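You operate a simulated robot arm through the tools that you are given. There is no shell and no other tool. Be economical: measure what you need, move in short steps, check, and stop when the job is done.

The job below is to be done with a simulated robot arm. You get a single attempt, and the scene is never put back.

## Task
At the blue cabinet charge reservoir C to 6 bar, then vent A.
Fine: use two fills of A; reservoir F stays as it is.
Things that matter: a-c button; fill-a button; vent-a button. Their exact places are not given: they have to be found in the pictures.

It is judged by the outcome, as a careful person would: the job done as asked, and still so three seconds after it is handed in. It fails if anything else is knocked over, pushed out of place, dropped, spilled or broken.

## Robot
A 6-joint arm with a two-finger gripper on a trunk, on a base that drives. Base frame: it is fixed to the floor where the robot stands at the start and does not move with it; the origin is under the middle of the robot, x ahead of it, y to its left, z up. Readings come in mm, degrees, newtons and seconds.
Its first joint turns from -166.0 to 166.0 degrees. Places, roughly: a-c button [600, 0, 900]; fill-a button [700, 0, 900]; vent-a button [600, -100, 900]. Payload 1.71 kg.
Tool frame: the origin (TCP) lies between the finger pads and is the grasp point; the fingertips stand 20 mm ahead of it; z points along the fingers, y is the line along which they close. The gripper opens to 96 mm. The gripper's body begins 113 mm behind the TCP.
Orientation is that of the tool frame in the base frame, as a unit quaternion [w, x, y, z]. With the fingers straight down and closing along the base's y, the tool's x points along the base's -x, its y along +y and its z along -z.

## Interface
- The arm moves only by the tool apply_moves. Its argument "commands" is a list of rows, each an object of numbers (a shift or turn left out is 0, a gripper value left out holds the last): "tx", "ty", "tz": the shift along the tool's x, y, z in units of 100 mm (1.0 is 100 mm); "rx", "ry", "rz": the turn, a rotation vector about the tool's x, y, z in units of 90 degrees (1.0 is 90 degrees). In form: [{"tx": .., "ty": .., "tz": .., "rx": .., "ry": .., "rz": ..}, ...]. A call has 1 to 8 rows; each row is the pose to reach, as a shift and turn from the pose commanded when the call began, along the tool's axes at that moment. "hand" is the gripper command, from -1 (shut) to 1 (fully open), values between in proportion, set as the call begins (left out, the last holds). A call with a number of a shift or a turn outside -1 to 1 is refused whole. Rows are played at 5 a second. More than 50 mm and 8.6 degrees between two rows, or a gripper value outside its range, and nothing of the call is played. Where a pose cannot be reached the arm comes as near as it can. A force on the tool above 90 N (or 10 N above the force at the start of the call, whichever is more), or a blocked arm, ends the call early, and 0.2 s more pass. Each finger travels about 45 mm/s and halts on what it meets, pressing with about 26 N; the grip force reading is that of the motor and also rises with nothing between the fingers. The clock runs only during rows and for 0.2 s after the last one: add rows that repeat a pose to give the fingers time. It gives the time, the measured TCP pose, the force on the tool (base axes), the opening and the grip force at its end, in the units of the frame above (readings bear some noise), with the torque about the TCP (base axes, N m) and any sound that the robot's microphone picked up.
- Cameras (640 x 400 px; columns grow to the right, rows downward): "scene" is now at [79.8, 196.2, 1579.9]; the picture's right is [-0.15, -0.99, 0.00], its down [-0.63, 0.09, -0.77] and it looks along [0.76, -0.12, -0.64] (base axes); focal length 253 px, centre (320, 200). "wrist" rides on the gripper at [66, 14, -145] in the tool frame; the picture's right is [-0.21, 0.98, 0.00], its down [-0.88, -0.18, -0.45] and it looks along [-0.44, -0.09, 0.90] (tool axes); focal length 275 px, centre (320, 200).
- get_image(camera): a new picture of that camera. No time passes.
- raise_lower(by): slides the trunk up (or, below 0, down) by that many mm; the arm and the scene camera ride with it, the base frame stays. It gives what a move gives, with no picture.
- roll_base(legs): drives the robot by 1 to 6 legs, each [ahead, turn to the left] in mm and degrees, along the robot's own axes; the way and the turn of a leg run together, so that a leg with both is an arc; at most 1500 mm and 180 degrees a leg. The arm and the cameras ride along, it lands a little off, and it stops where it bumps. It gives what a move gives.
- head_to(pan, tilt): turns the head with the scene camera to pan (to the left, within 143 degrees either way) and tilt (down, from -29 to 69), counted from straight ahead of the robot. It gives what a move gives.
- pixel_to_xyz(camera, pixels): for up to 12 pixels [column, row] of the newest picture of that camera ("zoom" is the newest enlarged one), the place [x, y, z] in the base frame of the surface seen there, good to about 2 mm. No time passes.
- close_up(camera, box): a new picture of the part [left, top, right, bottom] of that camera's present view, enlarged. No time passes.
- close_job(): hands the job in; it is judged then, once.

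Keep the steps short. Do not move on a guess: measure, check each grasp and each placing, and mend mistakes. In all there are 80 turns and 60 pictures (those below and enlarged ones count). Leave the gripper open and the arm clear of the work at the hand-in unless told otherwise, and finish with a single line.

The tools are called after "Request:" by a JSON object that holds its "name" and its "arguments". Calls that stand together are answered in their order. apply_moves: Moves the arm, as the interface text tells. Its arguments: {"type":"object","properties":{"commands":{"type":"array","items":{"type":"object","properties":{"tx":{"type":"number"},"ty":{"type":"number"},"tz":{"type":"number"},"rx":{"type":"number"},"ry":{"type":"number"},"rz":{"type":"number"}}}},"hand":{"type":"number"}},"required":["commands"]} The other tools are called the same way: raise_lower (by) slides the trunk up or down; roll_base (legs) drives the base; head_to (pan, tilt) turns the head that bears the scene camera; get_image (camera) takes a picture; pixel_to_xyz (camera, pixels) gives the place of the surface under pixels of a picture; close_up (camera, box) takes an enlarged picture of a part of a camera's view; close_job () hands the job in.

At the start:

```text
time: 0.0
ee_pos: [600.0, 170.7, 1210.4]
ee_rot: [-0.001, 0.0, 1.0, 0.0]
wrist_force: [-0.3, 0.0, 0.1]
torque: [-0.02, 0.03, 0.0]
opening: 95.9
grasp_force: 0.0
trunk travel left (down, up): [-175.0, 215.0]
robot x, y, heading: [-3.3, -3.0, -0.1]
head pan, tilt: [-8.7, 38.7]
```

scene: 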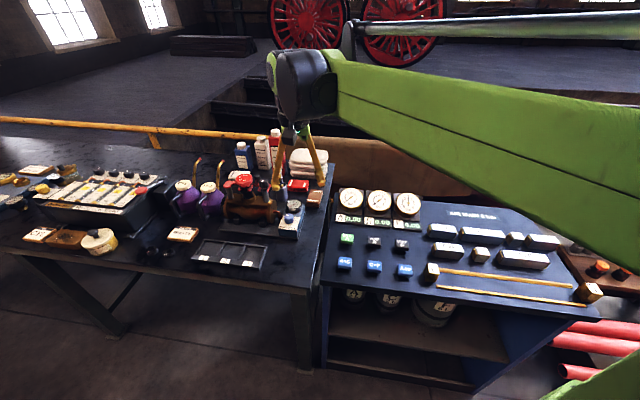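
wrist: 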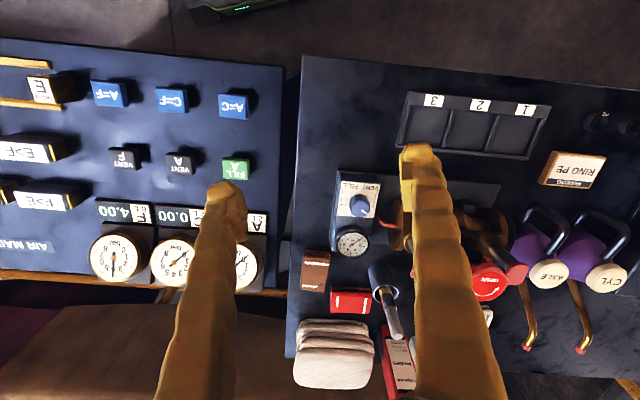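

I see the blue cabinet with gauges and the buttons in the scene at around (340-410, 200-270). I'll enlarge it in both views to read the labels.

Request:
{"name": "close_up", "arguments": {"camera": "scene", "box": [320, 180, 480, 280]}}

Request:
{"name": "close_up", "arguments": {"camera": "wrist", "box": [0, 40, 300, 300]}}

Request:
{"name": "close_up", "arguments": {"camera": "scene", "box": [410, 190, 620, 320]}}

```text
4.00 times, centred on (400, 230) of scene
```

zoom: 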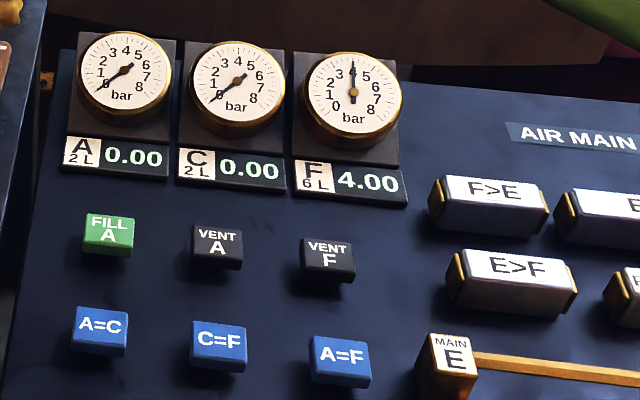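

```text
1.54 times, centred on (150, 170) of wrist
```

zoom: 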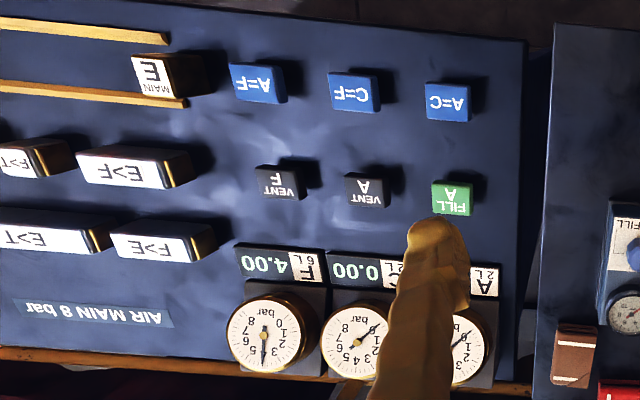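

```text
3.05 times, centred on (515, 255) of scene
```

zoom: 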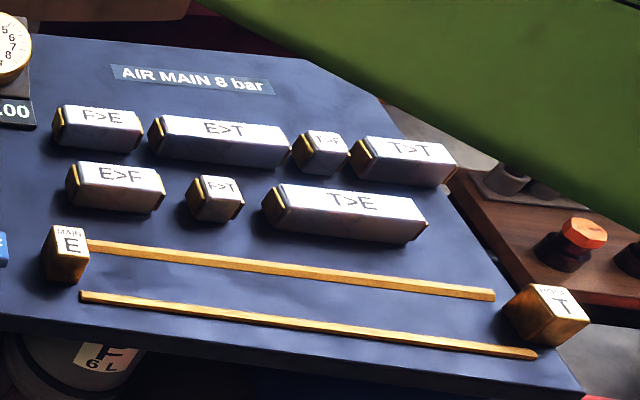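

Reservoirs A and C are 2 L each, main is 8 bar: fill A (8), A=C (4/4), fill A (8), A=C (6/6), vent A. Now I measure the buttons in a fresh enlarged scene view.

Request:
{"name": "close_up", "arguments": {"camera": "scene", "box": [320, 180, 480, 280]}}

Request:
{"name": "pixel_to_xyz", "arguments": {"camera": "zoom", "pixels": [[108, 228], [218, 240], [100, 325], [327, 252], [218, 340], [60, 240], [160, 235], [160, 330], [165, 270], [108, 253], [218, 268], [98, 352]]}}

```text
4.00 times, centred on (400, 230) of scene
```

zoom: 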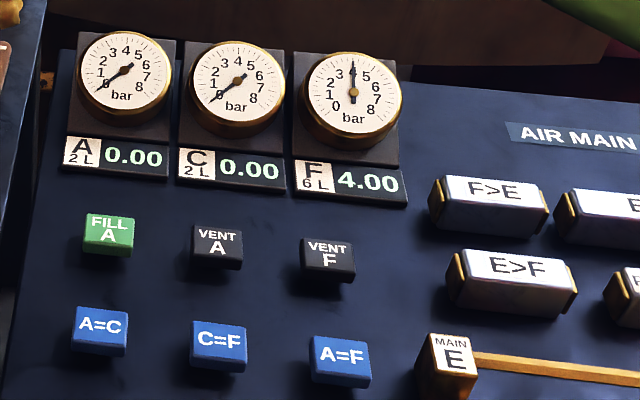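

```text
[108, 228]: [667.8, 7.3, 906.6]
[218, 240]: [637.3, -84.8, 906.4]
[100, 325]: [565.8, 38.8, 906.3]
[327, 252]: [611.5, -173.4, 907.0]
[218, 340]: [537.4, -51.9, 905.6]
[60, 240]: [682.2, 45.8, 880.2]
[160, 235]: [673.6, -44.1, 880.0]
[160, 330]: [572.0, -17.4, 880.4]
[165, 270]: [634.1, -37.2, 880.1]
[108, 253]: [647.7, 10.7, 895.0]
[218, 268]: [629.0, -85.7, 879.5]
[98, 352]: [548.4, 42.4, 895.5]
```

All buttons have tops at z≈906.5 on a panel at 880; fill-A is at (668, 7). I close the gripper and go to above fill-A in two moves.

Request:
{"name": "apply_moves", "arguments": {"commands": [{"tx": -0.113, "ty": -0.273, "tz": 0.333}, {"tx": -0.227, "ty": -0.546, "tz": 0.667}, {"tx": -0.34, "ty": -0.819, "tz": 1.0}, {"tx": -0.34, "ty": -0.819, "tz": 1.0}, {"tx": -0.34, "ty": -0.819, "tz": 1.0}, {"tx": -0.34, "ty": -0.819, "tz": 1.0}], "hand": -1}}

Request:
{"name": "apply_moves", "arguments": {"commands": [{"tx": -0.113, "ty": -0.273, "tz": 0.333}, {"tx": -0.227, "ty": -0.546, "tz": 0.667}, {"tx": -0.34, "ty": -0.819, "tz": 1.0}, {"tx": -0.34, "ty": -0.819, "tz": 1.0}, {"tx": -0.34, "ty": -0.819, "tz": 1.0}]}}

Request:
{"name": "get_image", "arguments": {"camera": "scene"}}

```text
time: 1.4
ee_pos: [618.0, 86.1, 1119.8]
ee_rot: [0.007, 0.001, 1.0, 0.0]
wrist_force: [-0.3, 0.7, 0.2]
torque: [0.0, 0.01, -0.01]
opening: 0.0
grasp_force: 22.0
trunk travel left (down, up): [-175.0, 215.0]
robot x, y, heading: [2.6, 2.9, 0.0]
head pan, tilt: [-8.7, 38.7]
```

```text
time: 2.6
ee_pos: [655.5, 6.3, 1020.1]
ee_rot: [0.007, 0.0, 1.0, -0.001]
wrist_force: [-0.4, -0.2, -0.4]
torque: [0.03, 0.0, 0.03]
opening: 0.0
grasp_force: 25.7
trunk travel left (down, up): [-175.0, 215.0]
robot x, y, heading: [1.5, -5.6, 0.1]
head pan, tilt: [-8.7, 38.7]
```

```text
53 pictures are left
```

scene: 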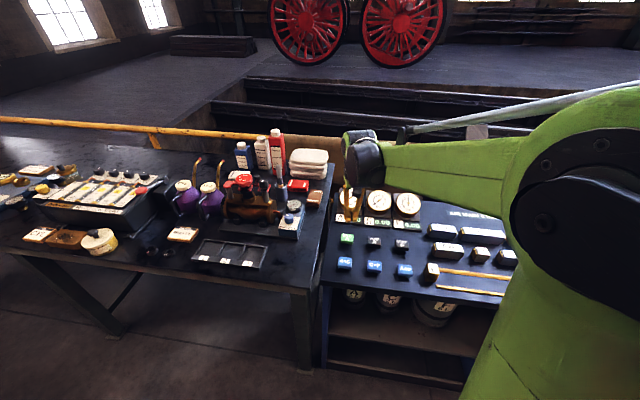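

Measured TCP is about 12 mm short in x and 10 mm high. I correct for this and go to just above the button, then check with the wrist picture.

Request:
{"name": "apply_moves", "arguments": {"commands": [{"tx": -0.12, "ty": 0.0, "tz": 0.35}, {"tx": -0.12, "tz": 0.7}, {"tx": -0.12, "tz": 0.7}, {"tx": -0.12, "tz": 0.7}]}}

Request:
{"name": "get_image", "arguments": {"camera": "wrist"}}

Request:
{"name": "close_up", "arguments": {"camera": "scene", "box": [320, 180, 480, 280]}}

```text
time: 3.6
ee_pos: [667.4, 7.6, 951.3]
ee_rot: [0.006, 0.0, 1.0, 0.0]
wrist_force: [0.0, -0.1, 0.2]
torque: [0.0, -0.04, 0.01]
opening: 0.3
grasp_force: 25.9
trunk travel left (down, up): [-175.0, 215.0]
robot x, y, heading: [-2.5, 1.8, 0.0]
head pan, tilt: [-8.7, 38.7]
```

```text
52 pictures are left
```

wrist: 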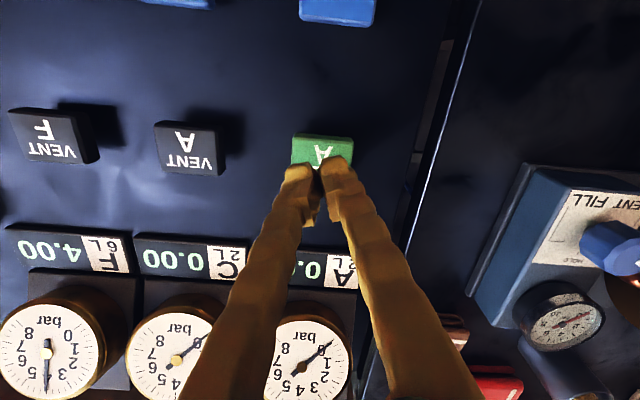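

```text
4.00 times, centred on (400, 230) of scene
```

zoom: 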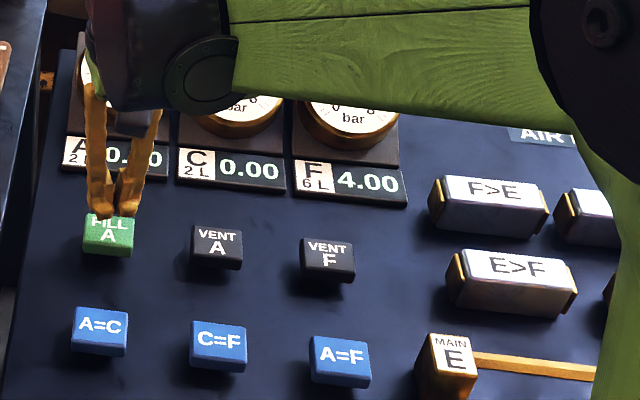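

Tips are centred on the fill-A button, about 25 mm above. I press down ~5 mm past contact, hold, and rise again.

Request:
{"name": "apply_moves", "arguments": {"commands": [{"tz": 0.15}, {"tz": 0.24}, {"tz": 0.27}, {"tz": 0.3}, {"tz": 0.3}]}}

Request:
{"name": "close_up", "arguments": {"camera": "scene", "box": [320, 180, 480, 280]}}

```text
time: 4.8
ee_pos: [668.7, 5.5, 919.0]
ee_rot: [0.006, 0.0, 1.0, 0.001]
wrist_force: [0.0, -1.9, 4.8]
torque: [-0.02, 0.04, 0.01]
opening: 5.8
grasp_force: 28.8
trunk travel left (down, up): [-175.0, 215.0]
robot x, y, heading: [-2.3, -0.0, 0.1]
head pan, tilt: [-8.7, 38.7]
heard: click
```

```text
4.00 times, centred on (400, 230) of scene
```

zoom: 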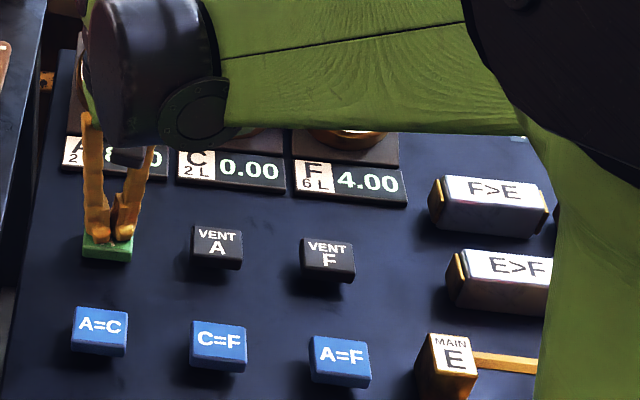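

A click was heard and A's display seems to start with 8. I rise 40 mm and move back to see the display.

Request:
{"name": "apply_moves", "arguments": {"commands": [{"tz": -0.2}, {"tz": -0.4}, {"tz": -0.4}]}}

Request:
{"name": "get_image", "arguments": {"camera": "wrist"}}

Request:
{"name": "close_up", "arguments": {"camera": "scene", "box": [320, 180, 480, 280]}}

```text
time: 5.6
ee_pos: [666.2, 8.6, 959.8]
ee_rot: [0.007, -0.001, 1.0, 0.0]
wrist_force: [0.1, 0.2, -0.5]
torque: [0.02, -0.02, -0.01]
opening: 0.0
grasp_force: 28.9
trunk travel left (down, up): [-175.0, 215.0]
robot x, y, heading: [-2.7, 1.5, -0.3]
head pan, tilt: [-8.7, 38.7]
```

```text
49 pictures are left
```

wrist: 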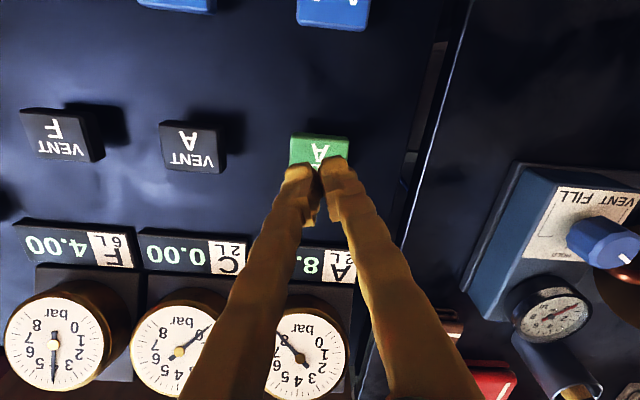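

```text
4.00 times, centred on (400, 230) of scene
```

zoom: 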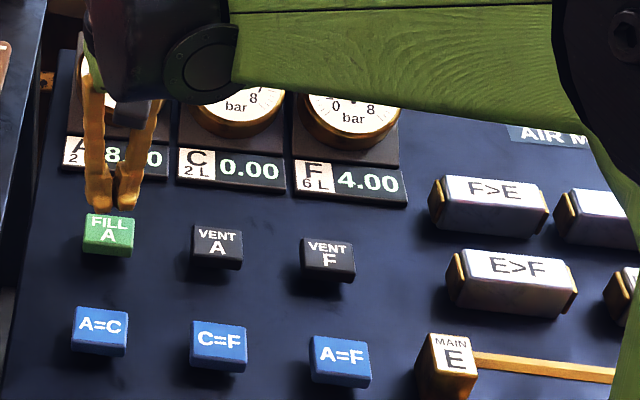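

A reads 8, spring button back up. Now to A=C at (566, 39): shift +100 mm tool x, +31 mm tool y at height.

Request:
{"name": "apply_moves", "arguments": {"commands": [{"tx": 0.4, "ty": 0.12}, {"tx": 0.8, "ty": 0.25}, {"tx": 1.0, "ty": 0.31}, {"tx": 1.0, "ty": 0.31}, {"tx": 1.0, "ty": 0.31}]}}

Request:
{"name": "close_up", "arguments": {"camera": "scene", "box": [320, 180, 480, 280]}}

```text
time: 6.8
ee_pos: [565.6, 41.2, 957.4]
ee_rot: [0.007, 0.0, 1.0, 0.0]
wrist_force: [0.3, 0.5, 0.0]
torque: [0.0, 0.0, -0.02]
opening: 0.0
grasp_force: 29.4
trunk travel left (down, up): [-175.0, 215.0]
robot x, y, heading: [0.4, 1.8, -0.0]
head pan, tilt: [-8.7, 38.7]
```

```text
4.00 times, centred on (400, 230) of scene
```

zoom: 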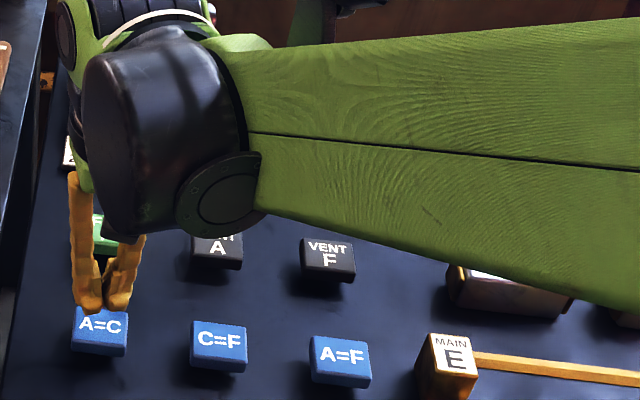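

Tips are above A=C. Press the same depth (40 mm down), hold briefly, and look.

Request:
{"name": "apply_moves", "arguments": {"commands": [{"tz": 0.25}, {"tz": 0.34}, {"tz": 0.37}, {"tz": 0.4}, {"tz": 0.4}, {"tz": 0.4}]}}

Request:
{"name": "get_image", "arguments": {"camera": "wrist"}}

```text
time: 8.2
ee_pos: [565.2, 38.5, 916.2]
ee_rot: [0.007, 0.001, 1.0, 0.0]
wrist_force: [2.9, 3.6, 11.9]
torque: [0.12, -0.04, -0.01]
opening: 5.9
grasp_force: 30.0
trunk travel left (down, up): [-175.0, 215.0]
robot x, y, heading: [0.2, -1.6, 0.2]
head pan, tilt: [-8.7, 38.7]
heard: click
```

```text
46 pictures are left
```

wrist: 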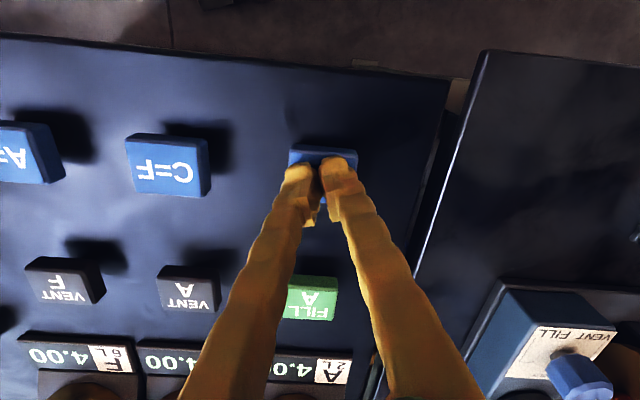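

A and C both read 4.0. Rise 40 mm, then return to fill-A.

Request:
{"name": "apply_moves", "arguments": {"commands": [{"tz": -0.2}, {"tz": -0.4}, {"tx": -0.4, "ty": -0.12, "tz": -0.4}, {"tx": -0.8, "ty": -0.25, "tz": -0.4}, {"tx": -1.0, "ty": -0.31, "tz": -0.4}, {"tx": -1.0, "ty": -0.31, "tz": -0.4}, {"tx": -1.0, "ty": -0.31, "tz": -0.4}]}}

Request:
{"name": "close_up", "arguments": {"camera": "scene", "box": [320, 180, 480, 280]}}

```text
time: 9.8
ee_pos: [667.3, 6.1, 958.8]
ee_rot: [0.007, 0.0, 1.0, 0.0]
wrist_force: [-0.3, 0.1, -0.4]
torque: [-0.01, -0.06, -0.03]
opening: 0.1
grasp_force: 29.4
trunk travel left (down, up): [-175.0, 215.0]
robot x, y, heading: [-1.3, -3.0, -0.0]
head pan, tilt: [-8.7, 38.7]
```

```text
4.00 times, centred on (400, 230) of scene
```

zoom: 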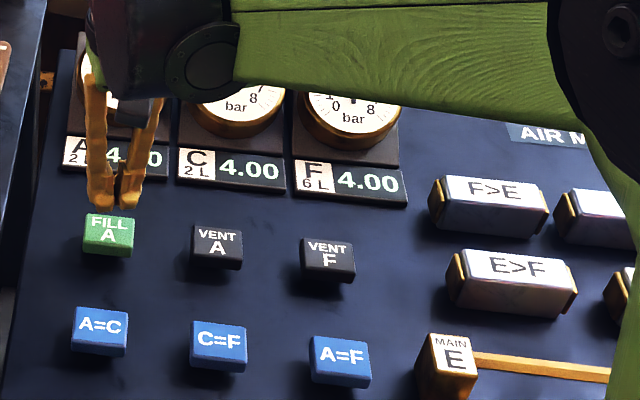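

C reads 4.00, A 4.x0, F 4.00. Now the second fill: press fill-A and rise.

Request:
{"name": "apply_moves", "arguments": {"commands": [{"tz": 0.25}, {"tz": 0.34}, {"tz": 0.37}, {"tz": 0.4}, {"tz": 0.4}, {"tz": 0.2}, {"tz": 0.0}, {"tz": 0.0}]}}

Request:
{"name": "get_image", "arguments": {"camera": "wrist"}}

```text
time: 11.6
ee_pos: [667.5, 6.7, 958.1]
ee_rot: [0.006, -0.001, 1.0, 0.0]
wrist_force: [-0.9, -0.2, 0.3]
torque: [0.04, -0.02, -0.03]
opening: 0.0
grasp_force: 29.3
trunk travel left (down, up): [-175.0, 215.0]
robot x, y, heading: [2.9, 0.1, 0.0]
head pan, tilt: [-8.7, 38.7]
heard: click
```

```text
44 pictures are left
```

wrist: 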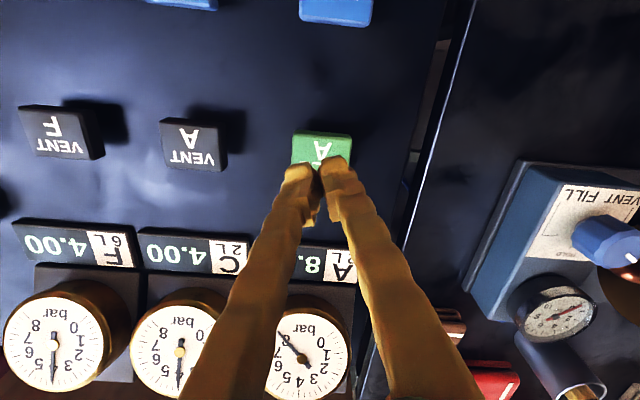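

A is 8 again, C 4.00. Move to A=C.

Request:
{"name": "apply_moves", "arguments": {"commands": [{"tx": 0.4, "ty": 0.12}, {"tx": 0.8, "ty": 0.25}, {"tx": 1.0, "ty": 0.31}, {"tx": 1.0, "ty": 0.31}, {"tx": 1.0, "ty": 0.31}]}}

Request:
{"name": "apply_moves", "arguments": {"commands": [{"tz": 0.25}, {"tz": 0.34}, {"tz": 0.37}, {"tz": 0.4}, {"tz": 0.4}, {"tz": 0.2}, {"tz": 0.0}, {"tz": 0.0}]}}

Request:
{"name": "get_image", "arguments": {"camera": "wrist"}}

```text
time: 12.8
ee_pos: [566.5, 36.3, 957.0]
ee_rot: [0.007, 0.0, 1.0, 0.0]
wrist_force: [0.5, -0.3, -0.6]
torque: [-0.01, -0.03, 0.03]
opening: 0.0
grasp_force: 29.2
trunk travel left (down, up): [-175.0, 215.0]
robot x, y, heading: [-2.5, 0.6, 0.2]
head pan, tilt: [-8.7, 38.7]
```

```text
time: 14.6
ee_pos: [566.0, 36.3, 956.9]
ee_rot: [0.007, 0.0, 1.0, 0.0]
wrist_force: [0.4, 0.6, -0.1]
torque: [0.03, -0.04, 0.02]
opening: 0.2
grasp_force: 29.6
trunk travel left (down, up): [-175.0, 215.0]
robot x, y, heading: [5.9, -3.5, -0.1]
head pan, tilt: [-8.7, 38.7]
heard: click
```

```text
43 pictures are left
```

wrist: 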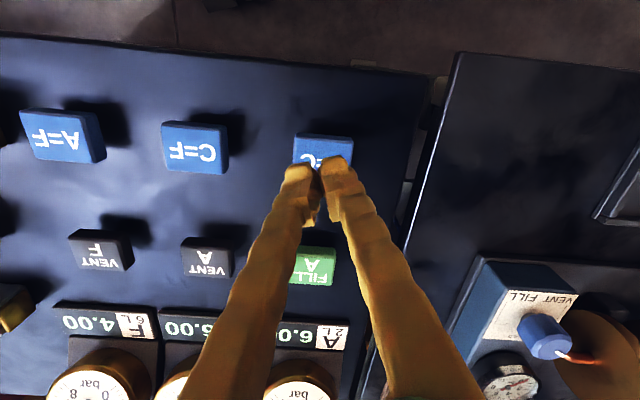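

A shows 6.0. Now go to vent-A at (637, −85), in two moves at height.

Request:
{"name": "apply_moves", "arguments": {"commands": [{"tx": -0.18, "ty": -0.3}, {"tx": -0.355, "ty": -0.61}, {"tx": -0.355, "ty": -0.61}]}}

Request:
{"name": "apply_moves", "arguments": {"commands": [{"tx": -0.18, "ty": -0.3}, {"tx": -0.355, "ty": -0.61}, {"tx": -0.355, "ty": -0.61}, {"tx": -0.355, "ty": -0.61}]}}

Request:
{"name": "get_image", "arguments": {"camera": "wrist"}}

Request:
{"name": "close_up", "arguments": {"camera": "scene", "box": [320, 180, 480, 280]}}

```text
time: 15.4
ee_pos: [601.4, -21.8, 959.2]
ee_rot: [0.008, 0.0, 1.0, 0.0]
wrist_force: [-0.5, -0.4, -0.6]
torque: [0.06, 0.04, -0.01]
opening: 0.2
grasp_force: 29.6
trunk travel left (down, up): [-175.0, 215.0]
robot x, y, heading: [-0.0, -2.5, 0.0]
head pan, tilt: [-8.7, 38.7]
```

```text
time: 16.4
ee_pos: [637.1, -84.2, 959.3]
ee_rot: [0.007, 0.0, 1.0, 0.0]
wrist_force: [-0.4, 0.8, -0.7]
torque: [0.03, -0.01, 0.01]
opening: 0.1
grasp_force: 29.6
trunk travel left (down, up): [-175.0, 215.0]
robot x, y, heading: [-0.2, 3.0, -0.1]
head pan, tilt: [-8.7, 38.7]
```

```text
42 pictures are left
```

wrist: 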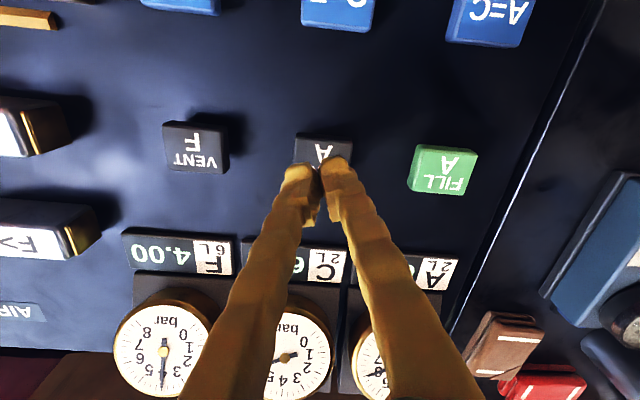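

```text
4.00 times, centred on (400, 230) of scene
```

zoom: 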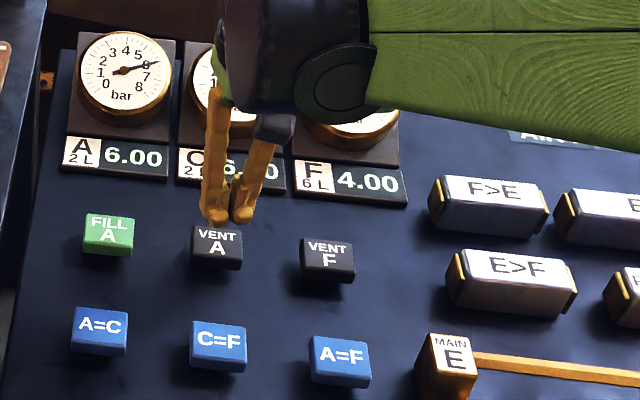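

A reads 6.00, C 6.x0, F 4.00, and the tips are over vent-A. Press it and rise.

Request:
{"name": "apply_moves", "arguments": {"commands": [{"tz": 0.25}, {"tz": 0.34}, {"tz": 0.37}, {"tz": 0.4}, {"tz": 0.4}, {"tz": 0.2}, {"tz": -0.1}, {"tz": -0.5}]}}

Request:
{"name": "apply_moves", "arguments": {"commands": [{"tx": 0.25, "ty": 0.25, "tz": -0.33}, {"tx": 0.5, "ty": 0.5, "tz": -0.66}, {"tx": 0.75, "ty": 0.75, "tz": -1.0}, {"tx": 0.75, "ty": 0.99, "tz": -1.0}, {"tx": 0.75, "ty": 0.99, "tz": -1.0}, {"tx": 0.75, "ty": 0.99, "tz": -1.0}], "hand": 1}}

Request:
{"name": "apply_moves", "arguments": {"commands": [{"ty": 0.25, "tz": -0.33}, {"ty": 0.5, "tz": -0.66}, {"ty": 0.75, "tz": -1.0}, {"ty": 0.99, "tz": -1.0}, {"ty": 0.99, "tz": -1.0}]}}

Request:
{"name": "get_image", "arguments": {"camera": "scene"}}

Request:
{"name": "close_up", "arguments": {"camera": "scene", "box": [320, 180, 480, 280]}}

Request:
{"name": "get_image", "arguments": {"camera": "wrist"}}

```text
time: 18.2
ee_pos: [638.3, -85.7, 1008.8]
ee_rot: [0.007, 0.0, 1.0, 0.0]
wrist_force: [-0.2, -0.3, 0.7]
torque: [0.01, 0.02, 0.0]
opening: 0.0
grasp_force: 29.3
trunk travel left (down, up): [-175.0, 215.0]
robot x, y, heading: [-2.1, -0.8, -0.0]
head pan, tilt: [-8.7, 38.7]
heard: click
```

```text
time: 19.6
ee_pos: [560.8, 13.7, 1105.3]
ee_rot: [0.007, 0.0, 1.0, 0.0]
wrist_force: [-0.1, -0.1, 0.5]
torque: [-0.02, 0.03, 0.02]
opening: 96.3
grasp_force: 0.1
trunk travel left (down, up): [-175.0, 215.0]
robot x, y, heading: [-0.6, -1.9, -0.0]
head pan, tilt: [-8.7, 38.7]
```

```text
time: 20.8
ee_pos: [558.5, 115.7, 1206.0]
ee_rot: [0.007, 0.0, 1.0, 0.0]
wrist_force: [-0.1, 0.4, 0.4]
torque: [-0.01, -0.01, -0.03]
opening: 96.0
grasp_force: 0.0
trunk travel left (down, up): [-175.0, 215.0]
robot x, y, heading: [1.2, 1.3, -0.1]
head pan, tilt: [-8.7, 38.7]
```

```text
40 pictures are left
```

scene: 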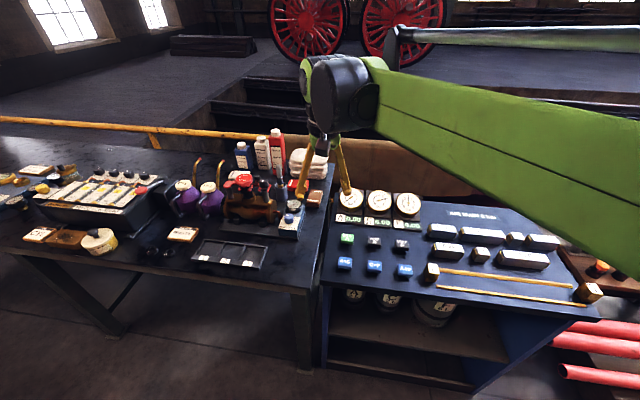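

```text
4.00 times, centred on (400, 230) of scene
```

zoom: 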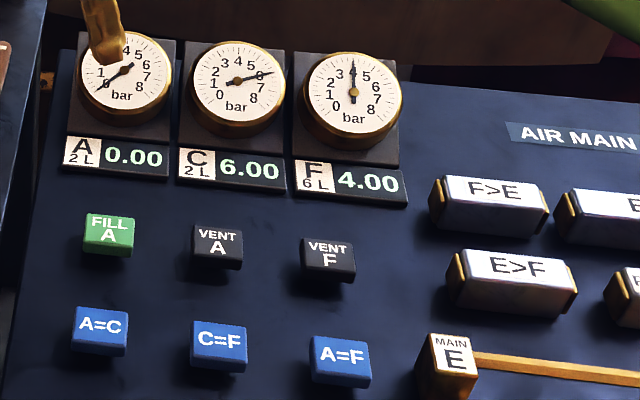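

```text
38 pictures are left
```

wrist: 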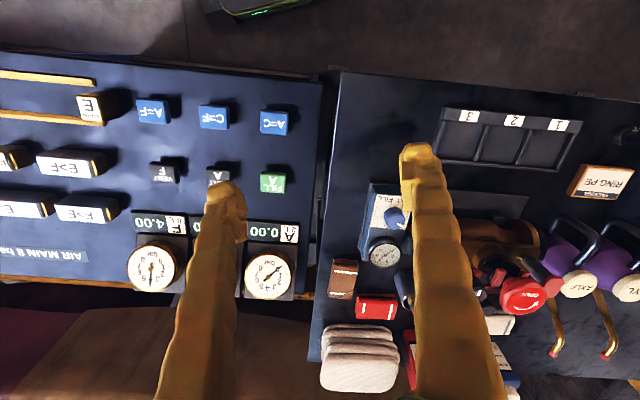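

The displays read A 0.00, C 6.00 and F 4.00. The gripper is open, the arm is clear and nothing was disturbed, so I hand the job in.

Request:
{"name": "close_job", "arguments": {}}

```text
The job is handed in.
```

Reservoir C is charged to 6.00 bar using two fills of A, A is vented to 0.00, F is unchanged at 4.00, and the job is handed in.
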